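You operate a simulated robot arm through the tools that you are given. There is no shell and no other tool. Be economical: measure what you need, move in short steps, check, and stop when the job is done.

You run a simulated two-armed robot. Do the job below in one go: nothing can be reset, and whatever is moved stays where it is left.

TASK
Hold the plate down, swap its red pin for the yellow one, add the small wheel.
Fine: the red pin goes in the red socket; the wheel goes down over the yellow pin.

Only the result counts: the job must be done as asked and must still hold three seconds after the hand-in. Knocking over, shifting, dropping, spilling or breaking anything else fails it.

THE ROBOT
Two 7-joint arms with two-finger parallel grippers on one trunk, on a base that drives. Base frame: it is fixed to the floor where the robot stands at the start and does not move with it; the origin is under the middle of the robot, x ahead of it, y to its left, z up. Lengths are in mm, angles in rad, forces in N, time in s.
The left shoulder is at the start at [60, 143, 938], the right one opposite. Places, roughly: face of the pin plate [500, -100, 800]; red socket of the pin rack [500, -400, 800]; small wheel with a green band (18x18x8 cm) [600, 300, 900]; socket of the pin plate [500, -100, 800]; wheel with a brown band [1250, -1250, 1000]; wheel with a purple band [1250, -2250, 750]. Payload 1.57 kg a hand.
The TCP of each hand is the grasp point between the finger pads, 30 mm short of the fingertips. In the tool frame z runs along the fingers and y along their closing line. Largest opening 110 mm; finger width 24, thickness 12; the body of the gripper, 48 by 112 mm, starts 78 mm behind the TCP.
Orientation is that of the tool frame in the base frame, as a unit quaternion [w, x, y, z]. With the fingers straight down and closing along the base's y, the tool's x points along the base's -x, its y along +y and its z along -z.

THE INTERFACE
- The arms move only by the tool apply_moves. It takes "left_moves", "right_moves" or both (then of equal length, played together; a hand with none holds still); each is a list of rows, each an object of numbers (a shift or turn left out is 0, a gripper value left out holds the last): "dx", "dy", "dz": the shift along the tool's x, y, z in units of 50 mm (1.0 is 50 mm); "rx", "ry", "rz": the turn, a rotation vector about the tool's x, y, z in units of 5 degrees (1.0 is 5 degrees); "jaw": the finger opening in mm, from 0 to 110. In form: [{"dx": .., "dy": .., "dz": .., "rx": .., "ry": .., "rz": .., "jaw": ..}, ...]. A call has 1 to 8 rows; each row shifts and turns the commanded pose from where the row before left it, along the tool's axes as they then stand. A call with a number of a shift or a turn outside -1 to 1 is refused whole. Each row takes 0.2 s and may step no farther than 50 mm and 0.15 rad from the row before; otherwise, or with a gripper value out of range, the whole call is refused. Where a pose cannot be reached the arm comes as near as it can. A force on the tool above 40 N (or 10 N above the force at the start of the call, whichever is more), or a blocked arm, ends the call early, and 0.2 s more pass. Each finger travels about 45 mm/s and halts on what it meets, pressing with about 31 N; the grip force reading is that of the motor and also rises with nothing between the fingers. The clock runs only during rows and for 0.2 s after the last one: add rows that do not move to give the fingers time. The reply holds the time, the measured pose of the TCP, the force on the tool along the base axes, the opening and the grip force, in the units named above and with some noise, with the torque about the TCP (base axes, N m) and any sound that the robot's microphone picked up.
- Cameras (640 x 400 px; columns grow to the right, rows downward): "scene" is now at [50, -2, 1552.4]; the picture's right is [-0.01, -1.00, 0.00], its down [-0.71, 0.01, -0.71] and it looks along [0.71, -0.01, -0.71] (base axes); focal length 274 px, centre (320, 200). "left" rides on the left gripper at [70, -16, -141] in its tool frame; the picture's right is [0.23, 0.97, 0.00], its down [-0.86, 0.20, -0.48] and it looks along [-0.47, 0.11, 0.88] (tool axes); focal length 222 px, centre (320, 200). "right" rides on the right gripper at [70, 16, -141] in its tool frame; the picture's right is [-0.23, 0.97, 0.00], its down [-0.86, -0.20, -0.48] and it looks along [-0.47, -0.11, 0.88] (tool axes); focal length 222 px, centre (320, 200). There is no depth. A picture from a camera that has moved, and an enlarged one, comes with that camera's place and axes in the base frame and with its lens.
- get_image(camera): a new picture of that camera. It takes no simulated time.
- lift_body(by): slides the trunk up (or, below 0, down) by that many mm; the arms and the scene camera ride with it, the base frame stays. It gives what a move gives, with no picture.
- steer(legs): drives the robot by 1 to 6 legs, each [ahead, left, turn to the left] in mm, mm and rad, along the robot's own axes; the way and the turn of a leg run together, so that a leg with both is an arc; at most 1500 mm and 3.142 rad a leg. The arms and the cameras ride along, it lands a little off, and it stops where it bumps. It gives what a move gives.
- pan_tilt(pan, tilt): turns the head with the scene camera to pan (to the left, within 1.501 rad either way) and tilt (down, from -0.506 to 1.204), counted from straight ahead of the robot. It gives what a move gives.
- enlarge(camera, box): a new picture of the part [left, top, right, bottom] of that camera's present view, enlarged. It takes no simulated time.
- close_job(): hands the job in; it is judged then, once.

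Go step by step. Nothing tells you exact positions but the pictures and the camera data: compare them with the known pose of the tool, close in by small moves and look again before you grip or let go. The budget is 120 turns and 92 pictures, counting those below and the enlarged ones. Unless the task says otherwise, let go and move clear before handing in, and close with one line.

The tools are called as name(argument=value, ...) on one line, values as JSON. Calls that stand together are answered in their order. apply_moves: Moves the arms, as the interface text tells. Its arguments: {"type":"object","properties":{"left_moves":{"type":"array","items":{"type":"object","properties":{"dx":{"type":"number"},"dy":{"type":"number"},"dz":{"type":"number"},"rx":{"type":"number"},"ry":{"type":"number"},"rz":{"type":"number"},"jaw":{"type":"number"}}}},"right_moves":{"type":"array","items":{"type":"object","properties":{"dx":{"type":"number"},"dy":{"type":"number"},"dz":{"type":"number"},"rx":{"type":"number"},"ry":{"type":"number"},"rz":{"type":"number"},"jaw":{"type":"number"}}}}},"required":[]} The other tools are called the same way: lift_body (by) slides the trunk up or down; steer (legs) drives the base; pan_tilt (pan, tilt) turns the head that bears the scene camera; get_image (camera) takes a picture; enlarge (camera, box) takes an enlarged picture of a part of a camera's view; close_job () hands the job in.

At the start:

```text
time_s: 0.0
left_tool_pos: [520.0, 110.5, 1105.8]
left_tcp_rot: [0.001, 0.0, 1.0, 0.001]
left_wrist_force: [-0.1, 0.4, 0.3]
left_ft_torque: [0.0, 0.02, 0.02]
left_opening: 109.9
left_gripper_force: 0.1
right_tool_pos: [415.0, -333.7, 1063.0]
right_tcp_rot: [0.0, -0.001, 1.0, -0.001]
right_wrist_force: [-0.4, 0.5, 0.1]
right_ft_torque: [-0.04, -0.01, 0.02]
right_opening: 109.9
right_gripper_force: 0.1
trunk travel left (down, up): [-537.0, 53.0]
robot x, y, heading: [1.9, 1.5, 0.0]
head pan, tilt: [-0.014, 0.787]
```

scene: 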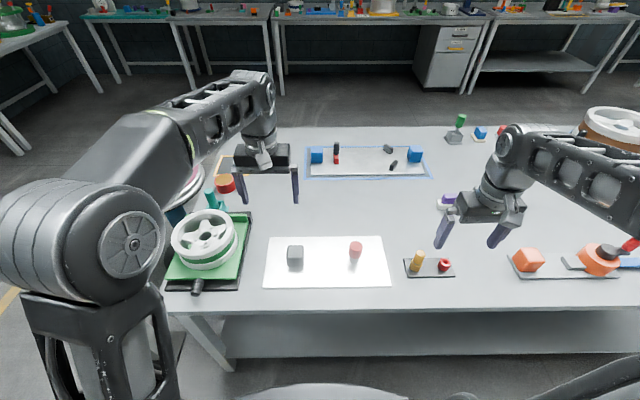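
right: 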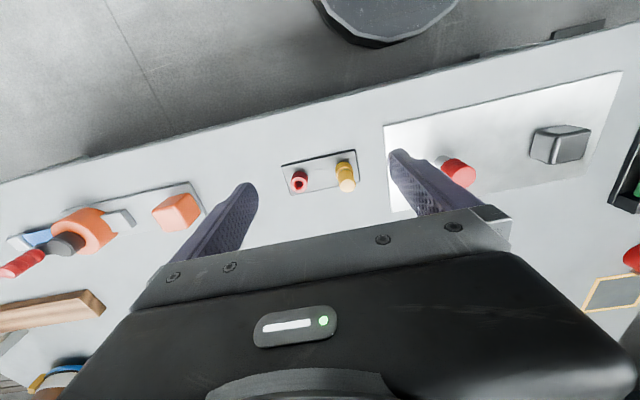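
left: 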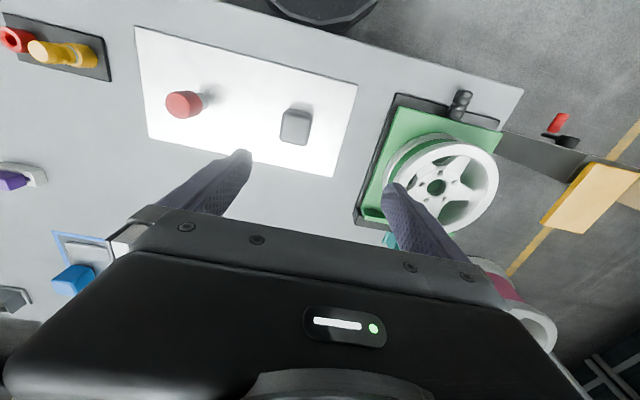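

I see the white plate with a red pin and a grey block, the small rack with the yellow pin and red socket, and the green-banded wheel on a green board. I'll look closer first.

enlarge(camera="scene", box=[250, 220, 470, 320])

enlarge(camera="scene", box=[150, 160, 290, 310])

enlarge(camera="right", box=[260, 70, 640, 240])

enlarge(camera="left", box=[340, 60, 600, 260])

```text
2.91 times, centred on (360, 270) of scene
camera zoom: at [50.0, -2.0, 1552.4], right [-0.01, -1.0, 0.0], down [-0.71, 0.01, -0.71], along [0.71, -0.01, -0.71], focal length 797 px, centre (204, -4)
```

zoom: 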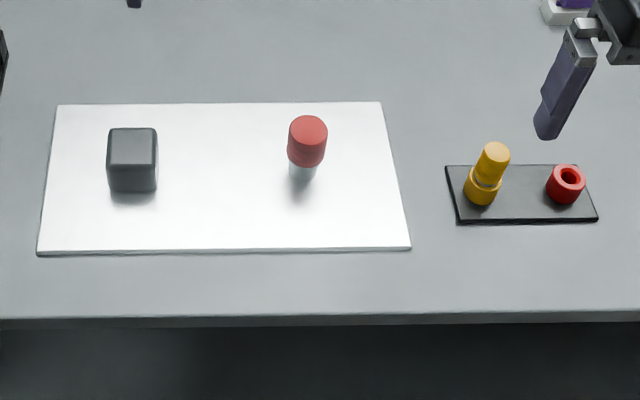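

```text
2.67 times, centred on (220, 235) of scene
camera zoom: at [50.0, -2.0, 1552.4], right [-0.01, -1.0, 0.0], down [-0.71, 0.01, -0.71], along [0.71, -0.01, -0.71], focal length 730 px, centre (587, 107)
```

zoom: 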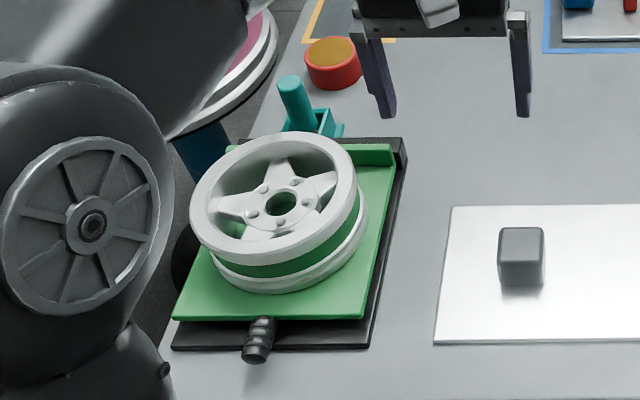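

```text
1.68 times, centred on (450, 155) of right
camera zoom: at [344.5, -318.1, 1204.9], right [0.23, 0.97, 0.0], down [0.86, -0.2, 0.48], along [0.47, -0.11, -0.88], focal length 374 px, centre (101, 276)
```

zoom: 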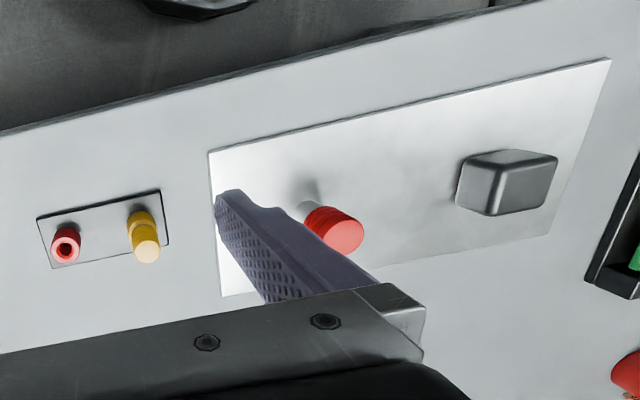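

```text
2.00 times, centred on (470, 160) of left
camera zoom: at [451.1, 94.6, 1246.6], right [-0.23, 0.97, 0.0], down [0.85, 0.2, 0.48], along [0.47, 0.11, -0.88], focal length 444 px, centre (20, 280)
```

zoom: 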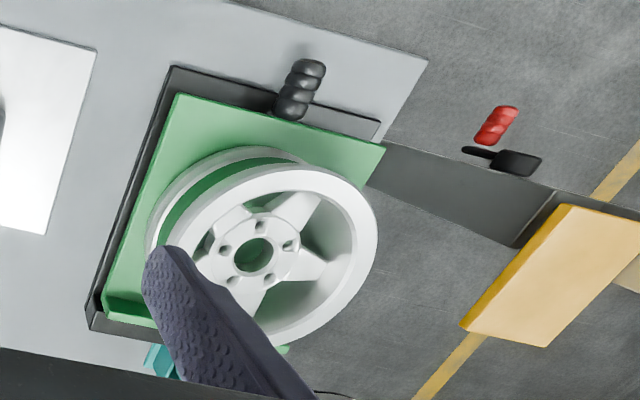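

The grey block is near (548, 68), top at about 815. The red pin is near (540, -117), top at about 862. I'll bring both hands above them and look again.

apply_moves(left_moves=[{"dx": -0.08, "dy": -0.12, "dz": 0.4}, {"dx": -0.08, "dy": -0.12, "dz": 0.4}, {"dx": -0.08, "dy": -0.12, "dz": 0.4}, {"dx": -0.08, "dy": -0.12, "dz": 0.4}, {"dx": -0.08, "dy": -0.12, "dz": 0.4}, {"dx": -0.08, "dy": -0.12, "dz": 0.4}, {"dx": -0.08, "dy": -0.12, "dz": 0.4}], right_moves=[{"dx": -0.357, "dy": 0.62, "dz": 0.2}, {"dx": -0.357, "dy": 0.62, "dz": 0.2}, {"dx": -0.357, "dy": 0.62, "dz": 0.2}, {"dx": -0.357, "dy": 0.62, "dz": 0.2}, {"dx": -0.357, "dy": 0.62, "dz": 0.2}, {"dx": -0.357, "dy": 0.62, "dz": 0.2}, {"dx": -0.357, "dy": 0.62, "dz": 0.2}])

get_image(camera="left")

get_image(camera="right")

enlarge(camera="scene", box=[220, 160, 480, 320])

```text
time_s: 1.6
left_tool_pos: [550.1, 69.2, 965.3]
left_tcp_rot: [0.0, 0.0, 1.0, 0.0]
left_wrist_force: [1.3, 0.1, 0.5]
left_ft_torque: [-0.04, 0.05, 0.02]
left_opening: 109.9
left_gripper_force: 0.0
right_tool_pos: [539.5, -114.5, 991.9]
right_tcp_rot: [-0.001, 0.0, 1.0, -0.001]
right_wrist_force: [-0.6, -0.3, 0.1]
right_ft_torque: [-0.03, 0.01, 0.01]
right_opening: 110.1
right_gripper_force: 0.3
trunk travel left (down, up): [-537.0, 53.0]
robot x, y, heading: [-0.3, -1.6, 0.004]
head pan, tilt: [-0.014, 0.787]
```

```text
84 pictures are left
camera left: at [480.1, 52.7, 1106.9], right [-0.23, 0.97, 0.0], down [0.85, 0.2, 0.48], along [0.47, 0.11, -0.88], focal length 222 px, centre (320, 200)
```

left: 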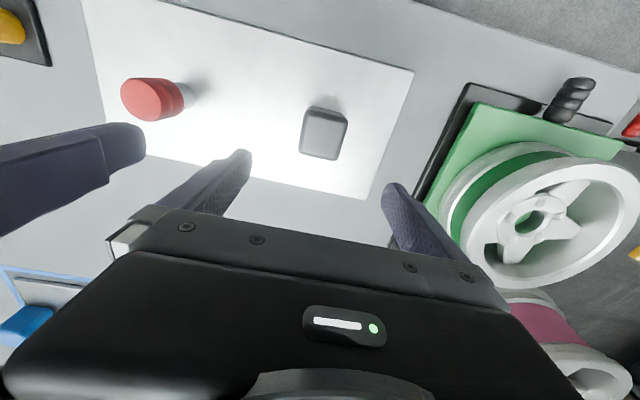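

```text
83 pictures are left
camera right: at [470.1, -99.5, 1133.4], right [0.23, 0.97, 0.0], down [0.86, -0.2, 0.48], along [0.47, -0.11, -0.88], focal length 222 px, centre (320, 200)
```

right: 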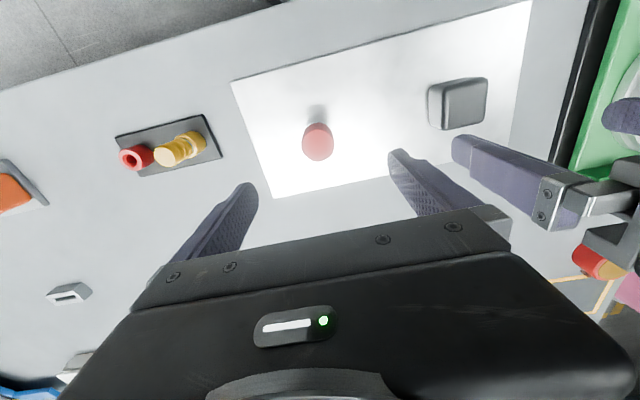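

```text
2.46 times, centred on (350, 240) of scene
camera zoom: at [51.2, -1.3, 1552.3], right [-0.01, -1.0, 0.0], down [-0.71, 0.01, -0.71], along [0.71, -0.01, -0.71], focal length 674 px, centre (246, 102)
```

zoom: 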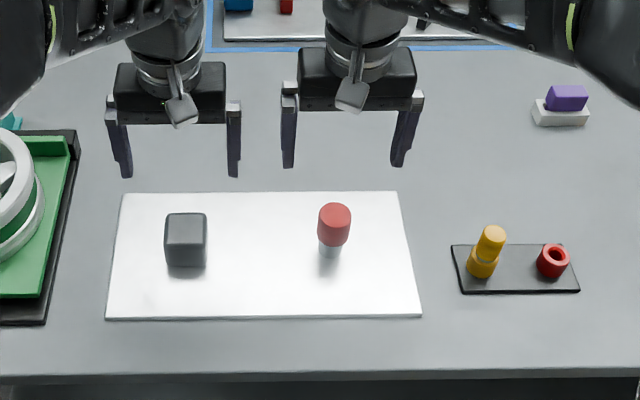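

The block is about 50 mm across, near (535, 68). The pin is near (540, -117). I'll lower both hands partway and look again.

apply_moves(left_moves=[{"dx": 0.1, "dy": -0.01, "dz": 0.63}, {"dx": 0.1, "dy": -0.01, "dz": 0.63}, {"dx": 0.1, "dz": 0.63}], right_moves=[{"dy": -0.02, "dz": 0.5}, {"dy": -0.02, "dz": 0.5}, {"dz": 0.44}])

get_image(camera="left")

get_image(camera="right")

enlarge(camera="scene", box=[240, 200, 400, 300])

```text
time_s: 2.4
left_tool_pos: [534.4, 68.0, 868.6]
left_tcp_rot: [0.002, 0.0, 1.0, 0.001]
left_wrist_force: [0.8, -0.4, 0.4]
left_ft_torque: [-0.01, 0.01, -0.02]
left_opening: 110.2
left_gripper_force: 0.1
right_tool_pos: [539.7, -118.4, 919.3]
right_tcp_rot: [0.0, 0.0, 1.0, 0.0]
right_wrist_force: [0.8, -0.4, -0.1]
right_ft_torque: [-0.03, 0.01, 0.0]
right_opening: 110.1
right_gripper_force: 0.1
trunk travel left (down, up): [-537.0, 53.0]
robot x, y, heading: [0.4, -2.0, -0.002]
head pan, tilt: [-0.014, 0.787]
```

```text
81 pictures are left
camera left: at [465.1, 51.1, 1010.7], right [-0.23, 0.97, 0.0], down [0.85, 0.2, 0.48], along [0.47, 0.11, -0.88], focal length 222 px, centre (320, 200)
```

left: 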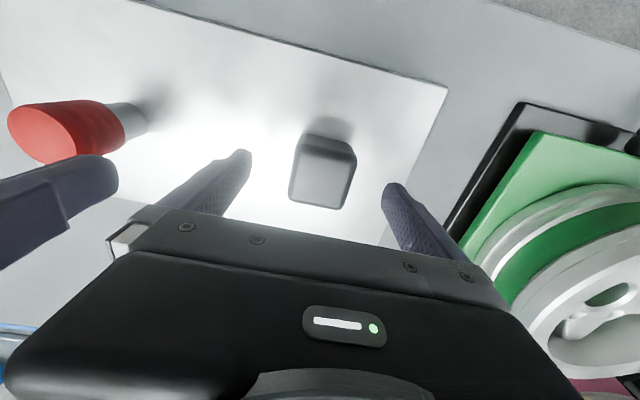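

```text
80 pictures are left
camera right: at [468.5, -102.9, 1060.8], right [0.23, 0.97, 0.0], down [0.86, -0.2, 0.48], along [0.47, -0.11, -0.88], focal length 222 px, centre (320, 200)
```

right: 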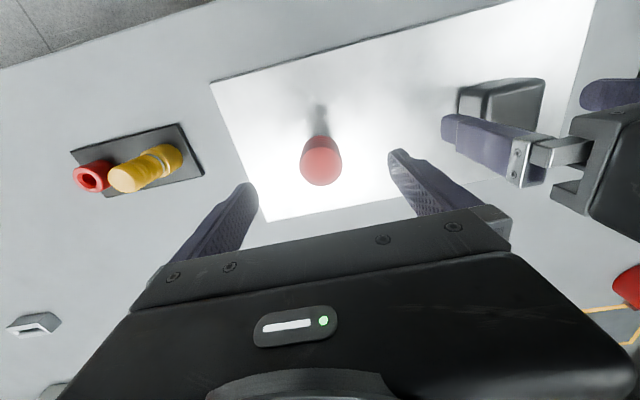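

```text
4.00 times, centred on (320, 250) of scene
camera zoom: at [50.9, -1.9, 1552.4], right [-0.01, -1.0, 0.0], down [-0.71, 0.01, -0.71], along [0.71, -0.01, -0.71], focal length 1096 px, centre (320, 0)
```

zoom: 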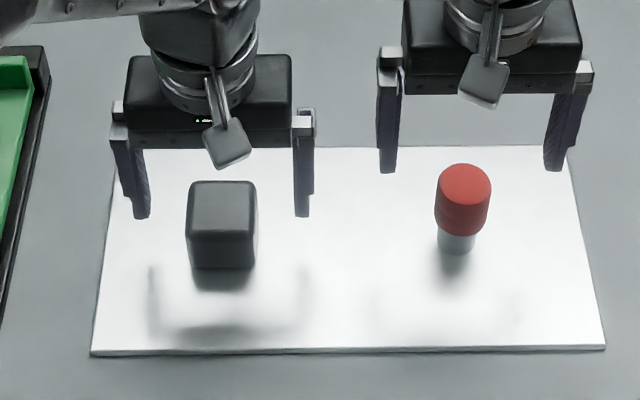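

The block is at (537, 69) and the pin cap at (538, -118), with the plate face at about z 790. I'll lower both hands and close the left one on the block.

apply_moves(left_moves=[{"dx": -0.03, "dy": 0.02, "dz": 0.4}, {"dz": 0.4}, {}, {"jaw": 40}, {}, {}, {}, {}], right_moves=[{"dz": 0.5}, {"dz": 0.5}, {"dz": 0.46}, {"jaw": 80}, {}, {}, {}, {}])

get_image(camera="right")

enlarge(camera="scene", box=[240, 200, 400, 300])

```text
time_s: 4.2
left_tool_pos: [536.4, 69.3, 829.5]
left_tcp_rot: [0.001, 0.0, 1.0, 0.0]
left_wrist_force: [0.0, 2.1, 0.2]
left_ft_torque: [0.18, -0.11, -0.04]
left_opening: 55.2
left_gripper_force: 29.8
right_tool_pos: [538.0, -118.3, 848.4]
right_tcp_rot: [0.0, 0.0, 1.0, 0.0]
right_wrist_force: [0.5, -0.1, -0.5]
right_ft_torque: [-0.02, 0.02, 0.01]
right_opening: 79.9
right_gripper_force: 0.1
trunk travel left (down, up): [-537.0, 53.0]
robot x, y, heading: [-0.8, 1.0, -0.002]
head pan, tilt: [-0.014, 0.787]
```

```text
78 pictures are left
camera right: at [468.1, -103.2, 989.6], right [0.23, 0.97, 0.0], down [0.86, -0.2, 0.48], along [0.47, -0.11, -0.88], focal length 222 px, centre (320, 200)
```

right: 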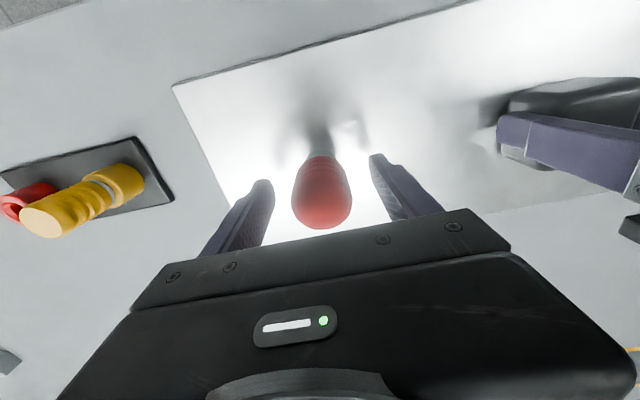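

```text
4.00 times, centred on (320, 250) of scene
camera zoom: at [50.1, -1.7, 1552.3], right [-0.01, -1.0, 0.0], down [-0.71, 0.01, -0.71], along [0.71, -0.01, -0.71], focal length 1096 px, centre (320, 0)
```

zoom: 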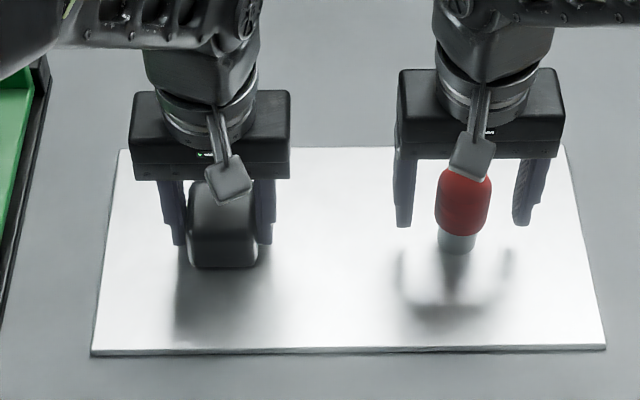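

The left hand holds the block and the right fingers straddle the red cap. Next I close the right hand and press down lightly with the left.

apply_moves(left_moves=[{"dz": 0.04}, {}, {}, {}, {}], right_moves=[{"jaw": 25}, {}, {}, {}, {}])

```text
time_s: 5.4
left_tool_pos: [536.1, 70.0, 829.1]
left_tcp_rot: [0.003, 0.001, 1.0, -0.001]
left_wrist_force: [-1.8, 4.2, 23.6]
left_ft_torque: [0.34, 0.1, 0.01]
left_opening: 55.0
left_gripper_force: 30.7
right_tool_pos: [538.0, -118.5, 848.4]
right_tcp_rot: [0.001, 0.0, 1.0, 0.0]
right_wrist_force: [3.5, 4.3, -3.2]
right_ft_torque: [0.25, 0.01, -0.01]
right_opening: 40.9
right_gripper_force: 30.9
trunk travel left (down, up): [-537.0, 53.0]
robot x, y, heading: [-1.2, 0.8, -0.003]
head pan, tilt: [-0.014, 0.787]
```

The left hand presses at about 24 N. Now I pull the red pin up in small steps.

apply_moves(right_moves=[{"dz": -0.06}, {"dz": -0.06}, {"dz": -0.06}, {}])

```text
time_s: 6.4
left_tool_pos: [535.9, 69.3, 829.3]
left_tcp_rot: [0.002, 0.0, 1.0, -0.001]
left_wrist_force: [2.7, 0.6, 22.1]
left_ft_torque: [0.17, -0.08, 0.07]
left_opening: 55.0
left_gripper_force: 31.3
right_tool_pos: [537.4, -120.2, 857.2]
right_tcp_rot: [-0.001, 0.0, 1.0, -0.001]
right_wrist_force: [-3.0, 4.6, -10.0]
right_ft_torque: [0.42, 0.11, 0.08]
right_opening: 41.0
right_gripper_force: 31.4
trunk travel left (down, up): [-537.0, 53.0]
robot x, y, heading: [4.1, -1.2, 0.002]
head pan, tilt: [-0.014, 0.787]
```

apply_moves(right_moves=[{"dz": -0.2}, {"dz": -0.2}, {"dz": -0.3}, {"dz": -0.4}, {"dz": -0.4}, {}])

enlarge(camera="scene", box=[240, 180, 400, 300])

get_image(camera="right")

```text
time_s: 7.8
left_tool_pos: [535.1, 68.4, 828.4]
left_tcp_rot: [0.002, 0.0, 1.0, 0.0]
left_wrist_force: [6.8, -0.3, 18.5]
left_ft_torque: [0.09, -0.56, 0.24]
left_opening: 55.2
left_gripper_force: 31.1
right_tool_pos: [537.5, -118.3, 934.5]
right_tcp_rot: [0.0, 0.0, 1.0, 0.0]
right_wrist_force: [-0.7, -0.5, -1.4]
right_ft_torque: [-0.02, 0.0, 0.01]
right_opening: 41.3
right_gripper_force: 30.9
trunk travel left (down, up): [-537.0, 53.0]
robot x, y, heading: [-0.2, 0.2, 0.002]
head pan, tilt: [-0.014, 0.787]
```

```text
3.33 times, centred on (320, 240) of scene
camera zoom: at [49.2, -2.4, 1552.4], right [-0.01, -1.0, 0.0], down [-0.71, 0.01, -0.71], along [0.71, -0.01, -0.71], focal length 913 px, centre (320, 67)
```

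zoom: 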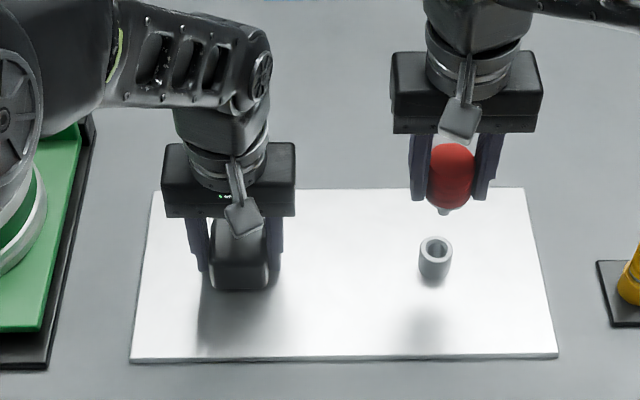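

```text
75 pictures are left
camera right: at [467.1, -104.1, 1075.8], right [0.23, 0.97, 0.0], down [0.86, -0.2, 0.48], along [0.47, -0.11, -0.88], focal length 222 px, centre (320, 200)
```

right: 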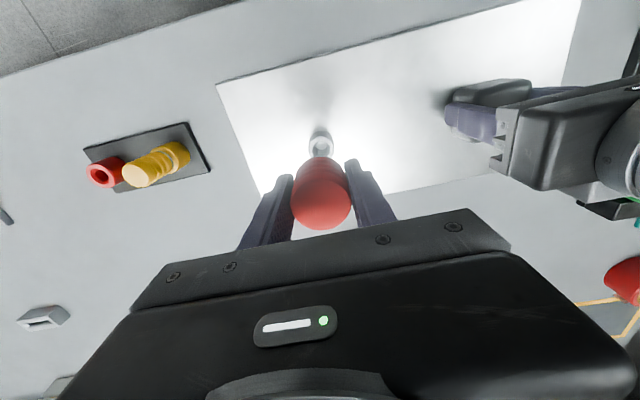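

The pin is out and shows a grey socket at (538, -118). The red rack socket is near (507, -395), so I'll carry the pin there, staying high.

apply_moves(right_moves=[{"dx": 0.086, "dy": -0.79, "dz": -0.1}, {"dx": 0.086, "dy": -0.79, "dz": -0.1}, {"dx": 0.086, "dy": -0.79, "dz": -0.1}, {"dx": 0.086, "dy": -0.79, "dz": -0.1}, {"dx": 0.086, "dy": -0.79}, {"dx": 0.086, "dy": -0.79}, {"dx": 0.086, "dy": -0.79}, {}])

get_image(camera="right")

enlarge(camera="scene", box=[360, 200, 480, 290])

```text
time_s: 9.6
left_tool_pos: [535.5, 70.0, 829.3]
left_tcp_rot: [0.001, -0.001, 1.0, 0.0]
left_wrist_force: [6.8, -1.3, 17.6]
left_ft_torque: [-0.27, -0.31, 0.08]
left_opening: 55.0
left_gripper_force: 31.2
right_tool_pos: [505.9, -394.5, 951.5]
right_tcp_rot: [0.0, 0.001, 1.0, 0.0]
right_wrist_force: [0.5, 0.1, -0.8]
right_ft_torque: [0.02, -0.03, 0.0]
right_opening: 41.4
right_gripper_force: 30.4
trunk travel left (down, up): [-537.0, 53.0]
robot x, y, heading: [-2.1, 0.4, -0.003]
head pan, tilt: [-0.014, 0.787]
```

```text
74 pictures are left
camera right: at [436.3, -379.4, 1093.0], right [0.23, 0.97, 0.0], down [0.86, -0.2, 0.48], along [0.47, -0.11, -0.88], focal length 222 px, centre (320, 200)
```

right: 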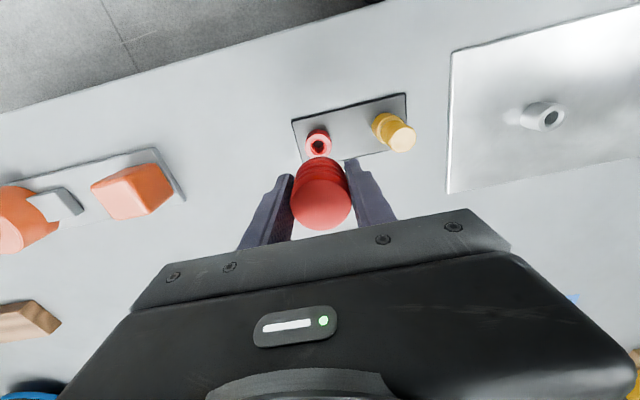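

```text
4.44 times, centred on (420, 245) of scene
camera zoom: at [49.3, -2.5, 1552.4], right [-0.01, -1.0, 0.0], down [-0.71, 0.01, -0.71], along [0.71, -0.01, -0.71], focal length 1217 px, centre (-124, 0)
```

zoom: 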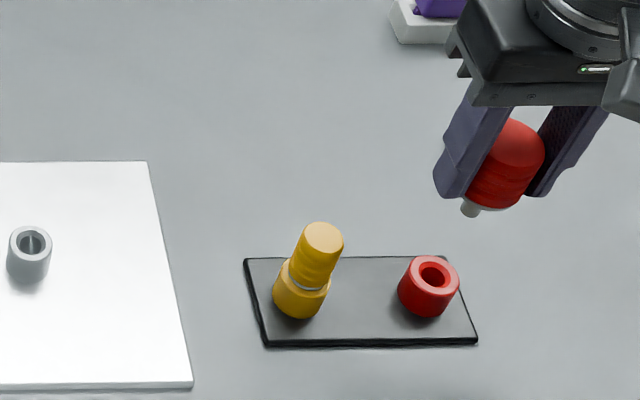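

The pin hangs just above the red socket. I'll take a close picture to refine the alignment.

apply_moves(right_moves=[{"dz": 0.34}, {}])

enlarge(camera="right", box=[240, 80, 440, 205])

enlarge(camera="scene", box=[400, 220, 480, 270])

```text
time_s: 10.2
left_tool_pos: [535.6, 68.5, 828.2]
left_tcp_rot: [0.001, 0.0, 1.0, 0.0]
left_wrist_force: [6.1, -1.7, 17.6]
left_ft_torque: [0.0, -0.29, 0.19]
left_opening: 55.0
left_gripper_force: 31.0
right_tool_pos: [507.1, -395.0, 933.8]
right_tcp_rot: [0.0, 0.0, 1.0, 0.0]
right_wrist_force: [-0.3, -0.1, -0.4]
right_ft_torque: [-0.02, 0.02, 0.0]
right_opening: 41.0
right_gripper_force: 31.0
trunk travel left (down, up): [-537.0, 53.0]
robot x, y, heading: [1.9, 1.2, -0.0]
head pan, tilt: [-0.014, 0.787]
```

```text
3.20 times, centred on (340, 142) of right
camera zoom: at [436.5, -379.3, 1075.5], right [0.23, 0.97, 0.0], down [0.85, -0.2, 0.48], along [0.47, -0.11, -0.88], focal length 711 px, centre (256, 384)
```

zoom: 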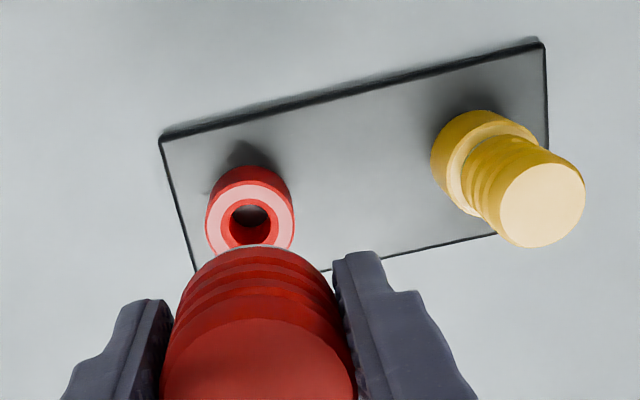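

```text
8.00 times, centred on (440, 245) of scene
camera zoom: at [49.3, -2.6, 1552.4], right [-0.01, -1.0, 0.0], down [-0.71, 0.01, -0.71], along [0.71, -0.01, -0.71], focal length 2191 px, centre (-640, -160)
```

zoom: 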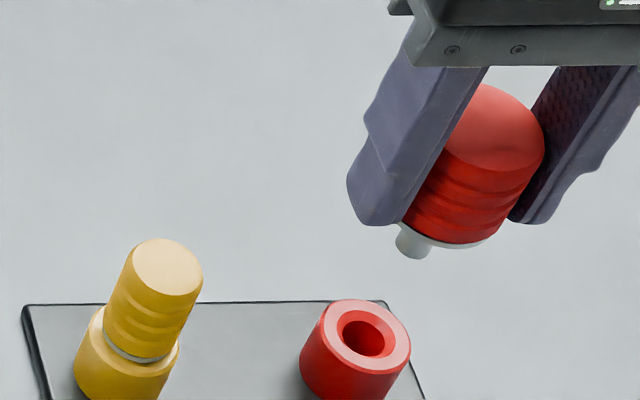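

The refined estimate for the red socket is (510, -398). I'll lower until the stem tip is just above it and look.

apply_moves(right_moves=[{"dx": -0.06, "dy": -0.06, "dz": 0.4}, {"dz": 0.4}, {"dz": 0.3}, {}])

enlarge(camera="right", box=[240, 80, 440, 205])

enlarge(camera="scene", box=[400, 220, 480, 270])

```text
time_s: 11.2
left_tool_pos: [536.1, 69.3, 828.5]
left_tcp_rot: [0.0, 0.0, 1.0, 0.0]
left_wrist_force: [3.9, -1.7, 16.0]
left_ft_torque: [-0.02, -0.17, 0.07]
left_opening: 55.2
left_gripper_force: 30.8
right_tool_pos: [512.4, -398.8, 878.7]
right_tcp_rot: [0.0, 0.0, 1.0, 0.0]
right_wrist_force: [-0.5, -0.4, -1.1]
right_ft_torque: [0.02, 0.02, -0.01]
right_opening: 40.8
right_gripper_force: 31.1
trunk travel left (down, up): [-537.0, 53.0]
robot x, y, heading: [2.6, -2.3, -0.003]
head pan, tilt: [-0.014, 0.787]
```

```text
3.20 times, centred on (340, 142) of right
camera zoom: at [441.8, -382.9, 1020.8], right [0.23, 0.97, 0.0], down [0.86, -0.2, 0.48], along [0.47, -0.11, -0.88], focal length 711 px, centre (256, 384)
```

zoom: 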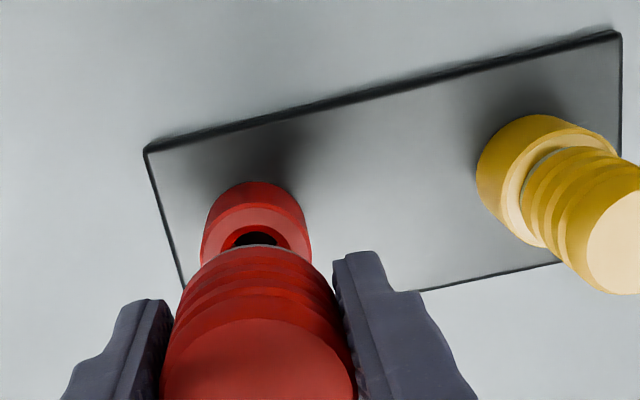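

```text
8.00 times, centred on (440, 245) of scene
camera zoom: at [49.2, -2.5, 1552.4], right [-0.01, -1.0, 0.0], down [-0.71, 0.01, -0.71], along [0.71, -0.01, -0.71], focal length 2191 px, centre (-640, -160)
```

zoom: 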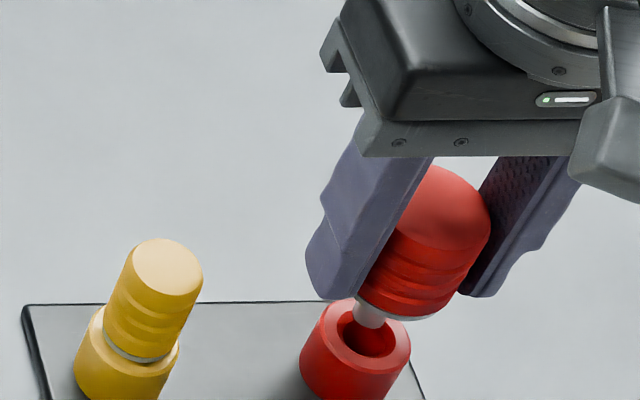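

The stem tip sits about over the hole. I'll lower a few mm and check the forces and the view.

apply_moves(right_moves=[{"dz": 0.08}, {"dz": 0.06}, {}])

enlarge(camera="scene", box=[424, 244, 464, 269])

```text
time_s: 12.0
left_tool_pos: [535.7, 68.7, 829.4]
left_tcp_rot: [0.0, 0.0, 1.0, 0.0]
left_wrist_force: [2.7, -1.6, 15.7]
left_ft_torque: [0.03, -0.01, 0.08]
left_opening: 54.9
left_gripper_force: 30.8
right_tool_pos: [512.0, -398.5, 872.1]
right_tcp_rot: [-0.001, 0.0, 1.0, -0.001]
right_wrist_force: [0.3, 0.0, -1.1]
right_ft_torque: [0.01, 0.0, -0.03]
right_opening: 41.0
right_gripper_force: 31.2
trunk travel left (down, up): [-537.0, 53.0]
robot x, y, heading: [0.3, 5.9, 0.001]
head pan, tilt: [-0.014, 0.787]
```

```text
16.00 times, centred on (444, 256) of scene
camera zoom: at [49.2, -2.5, 1552.4], right [-0.01, -1.0, 0.0], down [-0.71, 0.01, -0.71], along [0.71, -0.01, -0.71], focal length 4382 px, centre (-1664, -704)
```

zoom: 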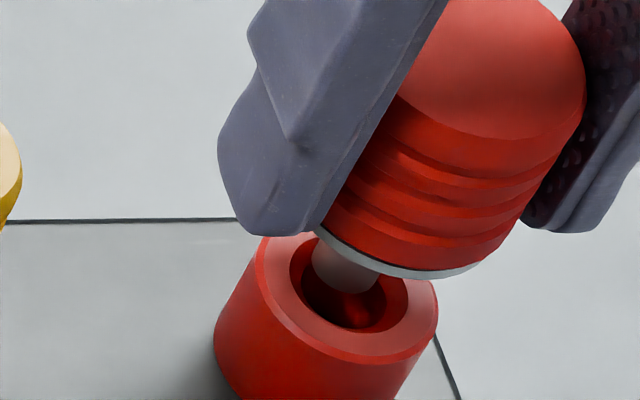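

The tip is in the mouth of the socket and well centred. I keep lowering while watching the force.

apply_moves(right_moves=[{"dz": 0.1}, {"dz": 0.1}, {"dz": 0.1}, {"dz": 0.1}, {}])

enlarge(camera="scene", box=[424, 244, 464, 269])

```text
time_s: 12.6
left_tool_pos: [532.3, 71.4, 829.4]
left_tcp_rot: [0.0, 0.0, 1.0, 0.001]
left_wrist_force: [1.3, 1.4, 7.9]
left_ft_torque: [0.18, 0.94, -0.1]
left_opening: 54.8
left_gripper_force: 30.7
right_tool_pos: [511.8, -398.4, 870.6]
right_tcp_rot: [0.005, 0.0, 1.0, 0.0]
right_wrist_force: [-9.6, 3.2, 19.6]
right_ft_torque: [0.19, 0.46, -0.01]
right_opening: 41.2
right_gripper_force: 31.2
trunk travel left (down, up): [-537.0, 53.0]
robot x, y, heading: [-1.5, 0.7, -0.004]
head pan, tilt: [-0.014, 0.787]
stopped in row 3 (right hand): the force on the tool passed its limit (the readings are from after the stop); the commanded pose is now the measured one
```

```text
16.00 times, centred on (444, 256) of scene
camera zoom: at [46.4, -0.3, 1552.6], right [-0.01, -1.0, 0.0], down [-0.71, 0.01, -0.71], along [0.71, -0.01, -0.71], focal length 4382 px, centre (-1664, -704)
```

zoom: 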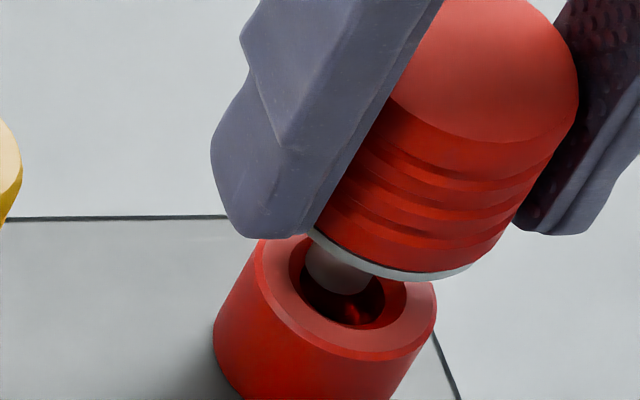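

Contact came early. The force pushes the tool toward -x, so the pin is a few mm too far forward. I'll lift a little, shift back 3 mm and look.

apply_moves(right_moves=[{"dz": -0.06}, {"dx": 0.06}, {}])

enlarge(camera="scene", box=[424, 244, 464, 269])

enlarge(camera="right", box=[280, 110, 360, 160])

```text
time_s: 13.4
left_tool_pos: [532.8, 71.3, 827.8]
left_tcp_rot: [0.0, 0.0, 1.0, 0.002]
left_wrist_force: [-8.0, 8.4, 24.3]
left_ft_torque: [-0.54, -0.02, -0.22]
left_opening: 54.8
left_gripper_force: 30.9
right_tool_pos: [509.2, -399.1, 871.9]
right_tcp_rot: [0.004, 0.0, 1.0, -0.002]
right_wrist_force: [0.0, 0.6, -0.8]
right_ft_torque: [0.03, 0.06, -0.01]
right_opening: 41.2
right_gripper_force: 31.2
trunk travel left (down, up): [-537.0, 53.0]
robot x, y, heading: [-1.4, 3.1, -0.0]
head pan, tilt: [-0.014, 0.787]
```

```text
16.00 times, centred on (444, 256) of scene
camera zoom: at [47.0, -1.3, 1552.5], right [-0.01, -1.0, 0.0], down [-0.71, 0.01, -0.71], along [0.71, -0.01, -0.71], focal length 4382 px, centre (-1664, -704)
```

zoom: 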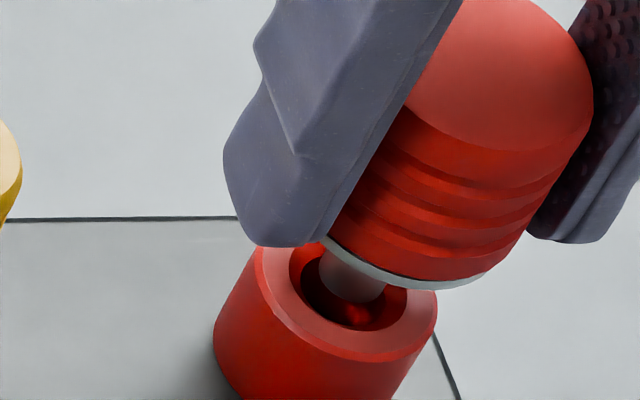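

```text
8.00 times, centred on (320, 135) of right
camera zoom: at [437.8, -383.3, 1012.7], right [0.23, 0.97, 0.0], down [0.85, -0.2, 0.49], along [0.47, -0.11, -0.87], focal length 1777 px, centre (320, 720)
```

zoom: 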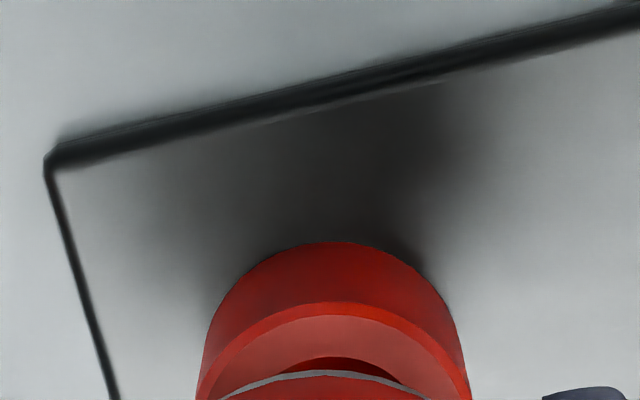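

The tip is now near centre. I'll go down gently again.

apply_moves(right_moves=[{"dy": 0.01, "dz": 0.05}, {"dz": 0.05}, {}])

```text
time_s: 14.2
left_tool_pos: [533.2, 69.2, 826.6]
left_tcp_rot: [-0.001, 0.0, 1.0, 0.001]
left_wrist_force: [-5.3, 8.0, 22.6]
left_ft_torque: [-0.7, -0.3, -0.06]
left_opening: 54.3
left_gripper_force: 31.1
right_tool_pos: [509.9, -398.2, 863.5]
right_tcp_rot: [0.004, -0.001, 1.0, -0.001]
right_wrist_force: [-0.2, 1.0, -2.3]
right_ft_torque: [0.13, 0.02, 0.0]
right_opening: 41.1
right_gripper_force: 30.7
trunk travel left (down, up): [-537.0, 53.0]
robot x, y, heading: [-1.7, 1.6, 0.002]
head pan, tilt: [-0.014, 0.787]
```

It has gone past the earlier contact height with almost no force, so I keep lowering.

apply_moves(right_moves=[{"dz": 0.08}, {"dz": 0.08}, {"dz": 0.08}, {"dz": 0.06}, {"dz": 0.06}, {"dz": 0.06}, {}])

enlarge(camera="scene", box=[404, 231, 468, 271])

```text
time_s: 15.8
left_tool_pos: [530.7, 71.3, 828.1]
left_tcp_rot: [-0.002, 0.001, 1.0, 0.0]
left_wrist_force: [-0.1, -0.8, 0.1]
left_ft_torque: [0.0, -0.15, -0.12]
left_opening: 54.7
left_gripper_force: 31.1
right_tool_pos: [508.1, -398.3, 848.5]
right_tcp_rot: [0.005, 0.001, 1.0, -0.003]
right_wrist_force: [-22.0, 8.8, 29.7]
right_ft_torque: [0.76, 0.21, 0.19]
right_opening: 41.3
right_gripper_force: 30.9
trunk travel left (down, up): [-537.0, 53.0]
robot x, y, heading: [-1.2, -0.9, -0.002]
head pan, tilt: [-0.014, 0.787]
```

```text
10.00 times, centred on (436, 251) of scene
camera zoom: at [44.8, 0.8, 1552.7], right [-0.01, -1.0, 0.0], down [-0.71, 0.01, -0.71], along [0.71, -0.01, -0.71], focal length 2739 px, centre (-840, -310)
```

zoom: 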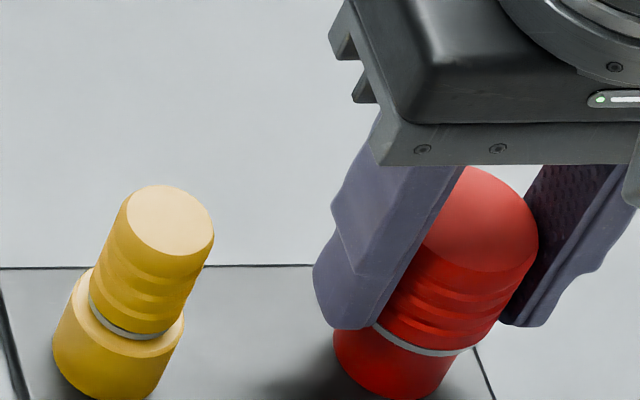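

The red pin looks seated: the force rose at z 848, the same height it had in the plate. I'll ease off the push and open the fingers.

apply_moves(right_moves=[{"dz": -0.1, "dx": 0.04, "dy": -0.02}, {}, {"jaw": 75}, {}, {}, {}, {}])

enlarge(camera="scene", box=[404, 231, 468, 271])

```text
time_s: 17.4
left_tool_pos: [533.4, 70.4, 826.8]
left_tcp_rot: [-0.001, 0.0, 1.0, 0.0]
left_wrist_force: [0.6, 3.7, 10.5]
left_ft_torque: [-0.17, 0.84, 0.0]
left_opening: 54.9
left_gripper_force: 30.5
right_tool_pos: [510.1, -399.4, 850.2]
right_tcp_rot: [0.003, 0.0, 1.0, -0.001]
right_wrist_force: [0.5, 0.8, 0.1]
right_ft_torque: [-0.02, -0.03, -0.01]
right_opening: 75.0
right_gripper_force: 0.0
trunk travel left (down, up): [-537.0, 53.0]
robot x, y, heading: [1.0, 0.7, 0.0]
head pan, tilt: [-0.014, 0.787]
```

```text
10.00 times, centred on (436, 251) of scene
camera zoom: at [49.3, -1.7, 1552.4], right [-0.01, -1.0, 0.0], down [-0.71, 0.01, -0.71], along [0.71, -0.01, -0.71], focal length 2739 px, centre (-840, -310)
```

zoom: 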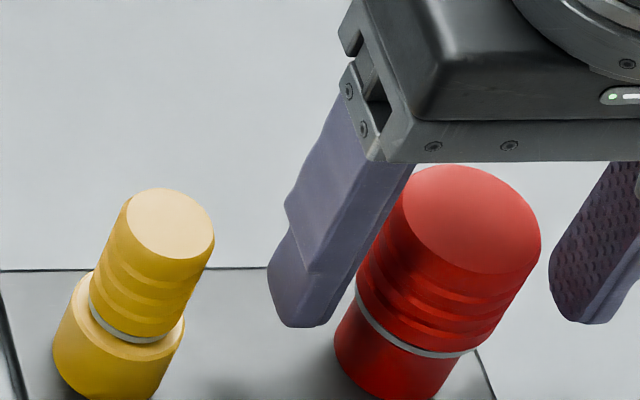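

The red pin is seated, level with the yellow one. Now I rise and move over the yellow pin near (510, -309).

apply_moves(right_moves=[{"dz": -0.8}, {"dz": -0.8}, {"dy": 0.9}, {"dy": 0.9}, {}])

enlarge(camera="right", box=[200, 80, 440, 230])

enlarge(camera="scene", box=[380, 216, 476, 276])

```text
time_s: 18.6
left_tool_pos: [533.9, 68.8, 826.6]
left_tcp_rot: [0.0, -0.001, 1.0, 0.002]
left_wrist_force: [0.3, 3.1, 9.2]
left_ft_torque: [-0.17, -0.73, 0.13]
left_opening: 54.9
left_gripper_force: 30.7
right_tool_pos: [508.3, -307.9, 929.3]
right_tcp_rot: [0.004, 0.002, 1.0, -0.001]
right_wrist_force: [0.6, 0.0, -0.6]
right_ft_torque: [0.0, 0.0, -0.01]
right_opening: 75.1
right_gripper_force: 0.1
trunk travel left (down, up): [-537.0, 53.0]
robot x, y, heading: [-1.5, 0.0, 0.003]
head pan, tilt: [-0.014, 0.787]
```

```text
2.67 times, centred on (320, 155) of right
camera zoom: at [437.5, -293.0, 1070.0], right [0.23, 0.97, 0.0], down [0.85, -0.2, 0.49], along [0.47, -0.11, -0.87], focal length 592 px, centre (320, 320)
```

zoom: 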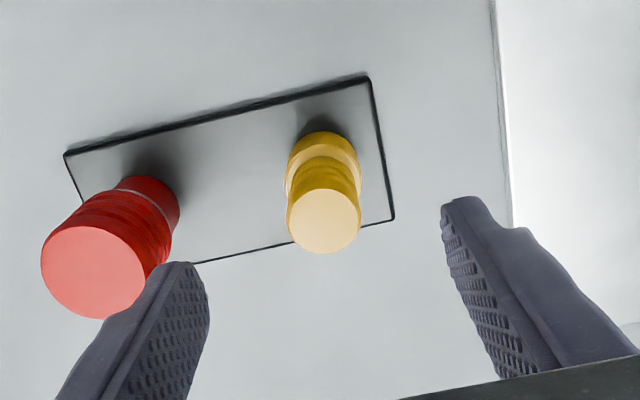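

```text
6.67 times, centred on (428, 246) of scene
camera zoom: at [49.1, -1.8, 1552.4], right [-0.01, -1.0, 0.0], down [-0.71, 0.01, -0.71], along [0.71, -0.01, -0.71], focal length 1826 px, centre (-400, -107)
```

zoom: 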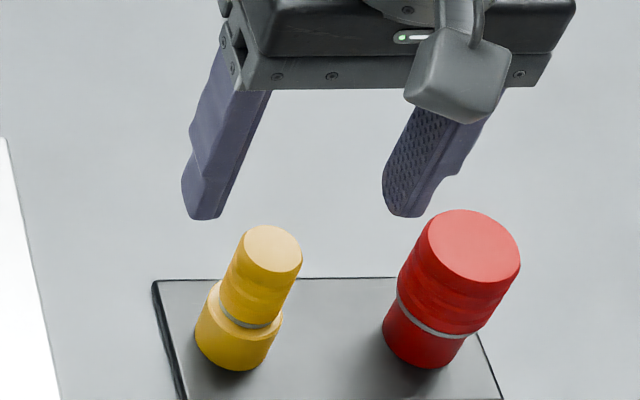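

The yellow pin is centred at about (510, -309). I lower to z 848 and close.

apply_moves(right_moves=[{"dx": -0.03, "dy": -0.02, "dz": 0.5, "ry": 0.09}, {"dz": 0.6}, {"dz": 0.52}, {}])

enlarge(camera="right", box=[200, 80, 440, 230])

enlarge(camera="scene", box=[380, 216, 476, 276])

```text
time_s: 19.6
left_tool_pos: [535.6, 70.5, 826.6]
left_tcp_rot: [-0.001, 0.0, 1.0, 0.001]
left_wrist_force: [1.8, 2.0, 10.3]
left_ft_torque: [-0.31, -0.06, 0.01]
left_opening: 54.9
left_gripper_force: 31.3
right_tool_pos: [509.6, -310.7, 849.0]
right_tcp_rot: [0.0, 0.0, 1.0, 0.0]
right_wrist_force: [-0.2, 0.2, -0.4]
right_ft_torque: [0.01, 0.0, 0.02]
right_opening: 75.1
right_gripper_force: 0.0
trunk travel left (down, up): [-537.0, 53.0]
robot x, y, heading: [0.7, -2.6, -0.001]
head pan, tilt: [-0.014, 0.787]
```

```text
2.67 times, centred on (320, 155) of right
camera zoom: at [439.5, -294.4, 991.1], right [0.23, 0.97, 0.0], down [0.86, -0.2, 0.48], along [0.47, -0.11, -0.88], focal length 592 px, centre (320, 320)
```

zoom: 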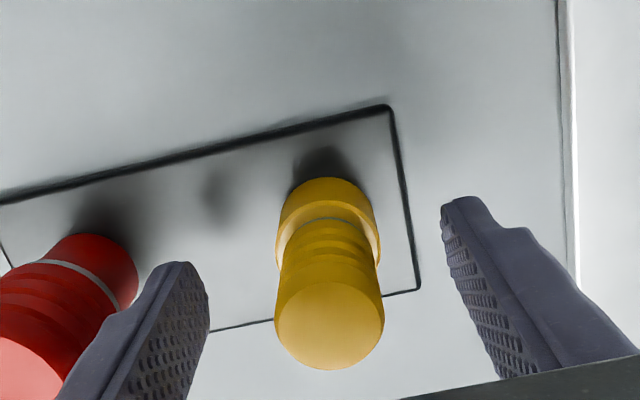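

```text
6.67 times, centred on (428, 246) of scene
camera zoom: at [49.3, -1.9, 1552.4], right [-0.01, -1.0, 0.0], down [-0.71, 0.01, -0.71], along [0.71, -0.01, -0.71], focal length 1826 px, centre (-400, -107)
```

zoom: 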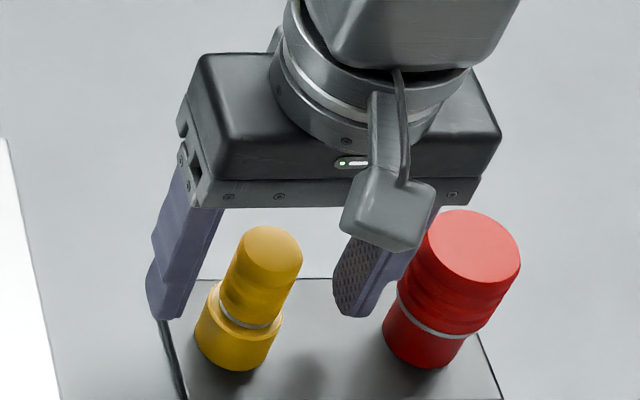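

Centred to within about 2 mm. I close on the yellow pin and pull it gently.

apply_moves(right_moves=[{"dx": -0.02, "dy": 0.03}, {"jaw": 10}, {}, {}, {}, {}, {"dz": -0.06}, {"dz": -0.06}])

enlarge(camera="scene", box=[380, 216, 476, 276])

```text
time_s: 21.4
left_tool_pos: [534.6, 69.9, 827.0]
left_tcp_rot: [0.0, 0.0, 1.0, 0.0]
left_wrist_force: [3.9, -1.8, 12.0]
left_ft_torque: [0.03, 0.53, 0.12]
left_opening: 54.7
left_gripper_force: 31.2
right_tool_pos: [511.4, -307.3, 855.8]
right_tcp_rot: [0.0, 0.0, 1.0, -0.002]
right_wrist_force: [-2.5, 10.2, -3.0]
right_ft_torque: [0.58, 0.02, -0.02]
right_opening: 27.0
right_gripper_force: 31.1
trunk travel left (down, up): [-537.0, 53.0]
robot x, y, heading: [-0.1, -0.3, -0.004]
head pan, tilt: [-0.014, 0.787]
```

```text
6.67 times, centred on (428, 246) of scene
camera zoom: at [49.3, -1.4, 1552.4], right [-0.01, -1.0, 0.0], down [-0.71, 0.01, -0.71], along [0.71, -0.01, -0.71], focal length 1826 px, centre (-400, -107)
```

zoom: 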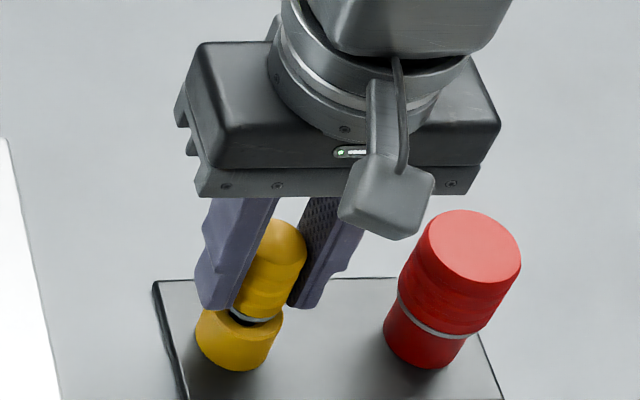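

apply_moves(right_moves=[{"dz": -0.08, "dy": 0.02}, {"dz": -0.1}, {"dz": -0.15}, {"dz": -0.2}, {"dz": -0.4}, {"dz": -0.5}, {}])

enlarge(camera="scene", box=[320, 186, 480, 286])

```text
time_s: 23.0
left_tool_pos: [534.2, 69.3, 826.3]
left_tcp_rot: [0.0, 0.0, 1.0, 0.001]
left_wrist_force: [1.7, 2.0, 10.1]
left_ft_torque: [-0.27, -0.36, -0.01]
left_opening: 55.2
left_gripper_force: 31.3
right_tool_pos: [509.9, -308.5, 927.4]
right_tcp_rot: [-0.001, 0.0, 1.0, -0.001]
right_wrist_force: [-0.3, -0.4, 0.0]
right_ft_torque: [0.0, 0.02, 0.0]
right_opening: 27.0
right_gripper_force: 30.8
trunk travel left (down, up): [-537.0, 53.0]
robot x, y, heading: [1.2, -2.4, -0.001]
head pan, tilt: [-0.014, 0.787]
```

```text
4.00 times, centred on (400, 236) of scene
camera zoom: at [49.2, -2.0, 1552.4], right [-0.01, -1.0, 0.0], down [-0.71, 0.01, -0.71], along [0.71, -0.01, -0.71], focal length 1096 px, centre (0, 56)
```

zoom: 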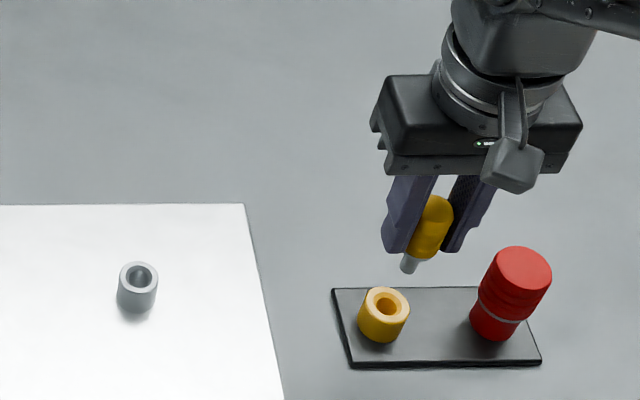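

The yellow pin is out. I carry it over the grey plate socket at about (537, -118).

apply_moves(right_moves=[{"dx": -0.106, "dy": 0.763}, {"dx": -0.106, "dy": 0.763}, {"dx": -0.106, "dy": 0.763}, {"dx": -0.106, "dy": 0.763}, {"dx": -0.106, "dy": 0.763}, {"dz": 0.4}, {"dz": 0.5}, {}])

enlarge(camera="scene", box=[328, 234, 376, 264])

enlarge(camera="right", box=[240, 80, 400, 180])

```text
time_s: 24.8
left_tool_pos: [534.4, 69.3, 826.5]
left_tcp_rot: [-0.002, 0.0, 1.0, 0.001]
left_wrist_force: [1.1, 0.9, 8.1]
left_ft_torque: [-0.38, -0.24, 0.05]
left_opening: 54.9
left_gripper_force: 31.2
right_tool_pos: [538.1, -118.8, 882.0]
right_tcp_rot: [-0.001, -0.001, 1.0, 0.0]
right_wrist_force: [-0.5, -0.4, -0.8]
right_ft_torque: [-0.03, 0.0, 0.01]
right_opening: 26.9
right_gripper_force: 31.0
trunk travel left (down, up): [-537.0, 53.0]
robot x, y, heading: [-2.5, 1.7, 0.0]
head pan, tilt: [-0.014, 0.787]
```

```text
13.33 times, centred on (352, 249) of scene
camera zoom: at [49.4, -2.0, 1552.4], right [-0.01, -1.0, 0.0], down [-0.71, 0.01, -0.71], along [0.71, -0.01, -0.71], focal length 3652 px, centre (-107, -453)
```

zoom: 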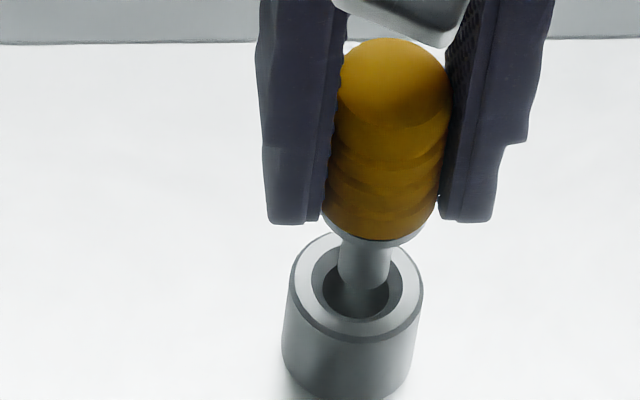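

```text
4.00 times, centred on (320, 130) of right
camera zoom: at [467.4, -102.6, 1023.0], right [0.23, 0.97, 0.0], down [0.86, -0.2, 0.48], along [0.47, -0.11, -0.88], focal length 888 px, centre (320, 480)
```

zoom: 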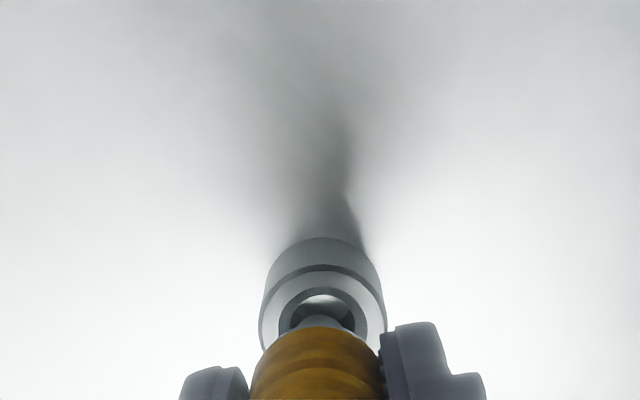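

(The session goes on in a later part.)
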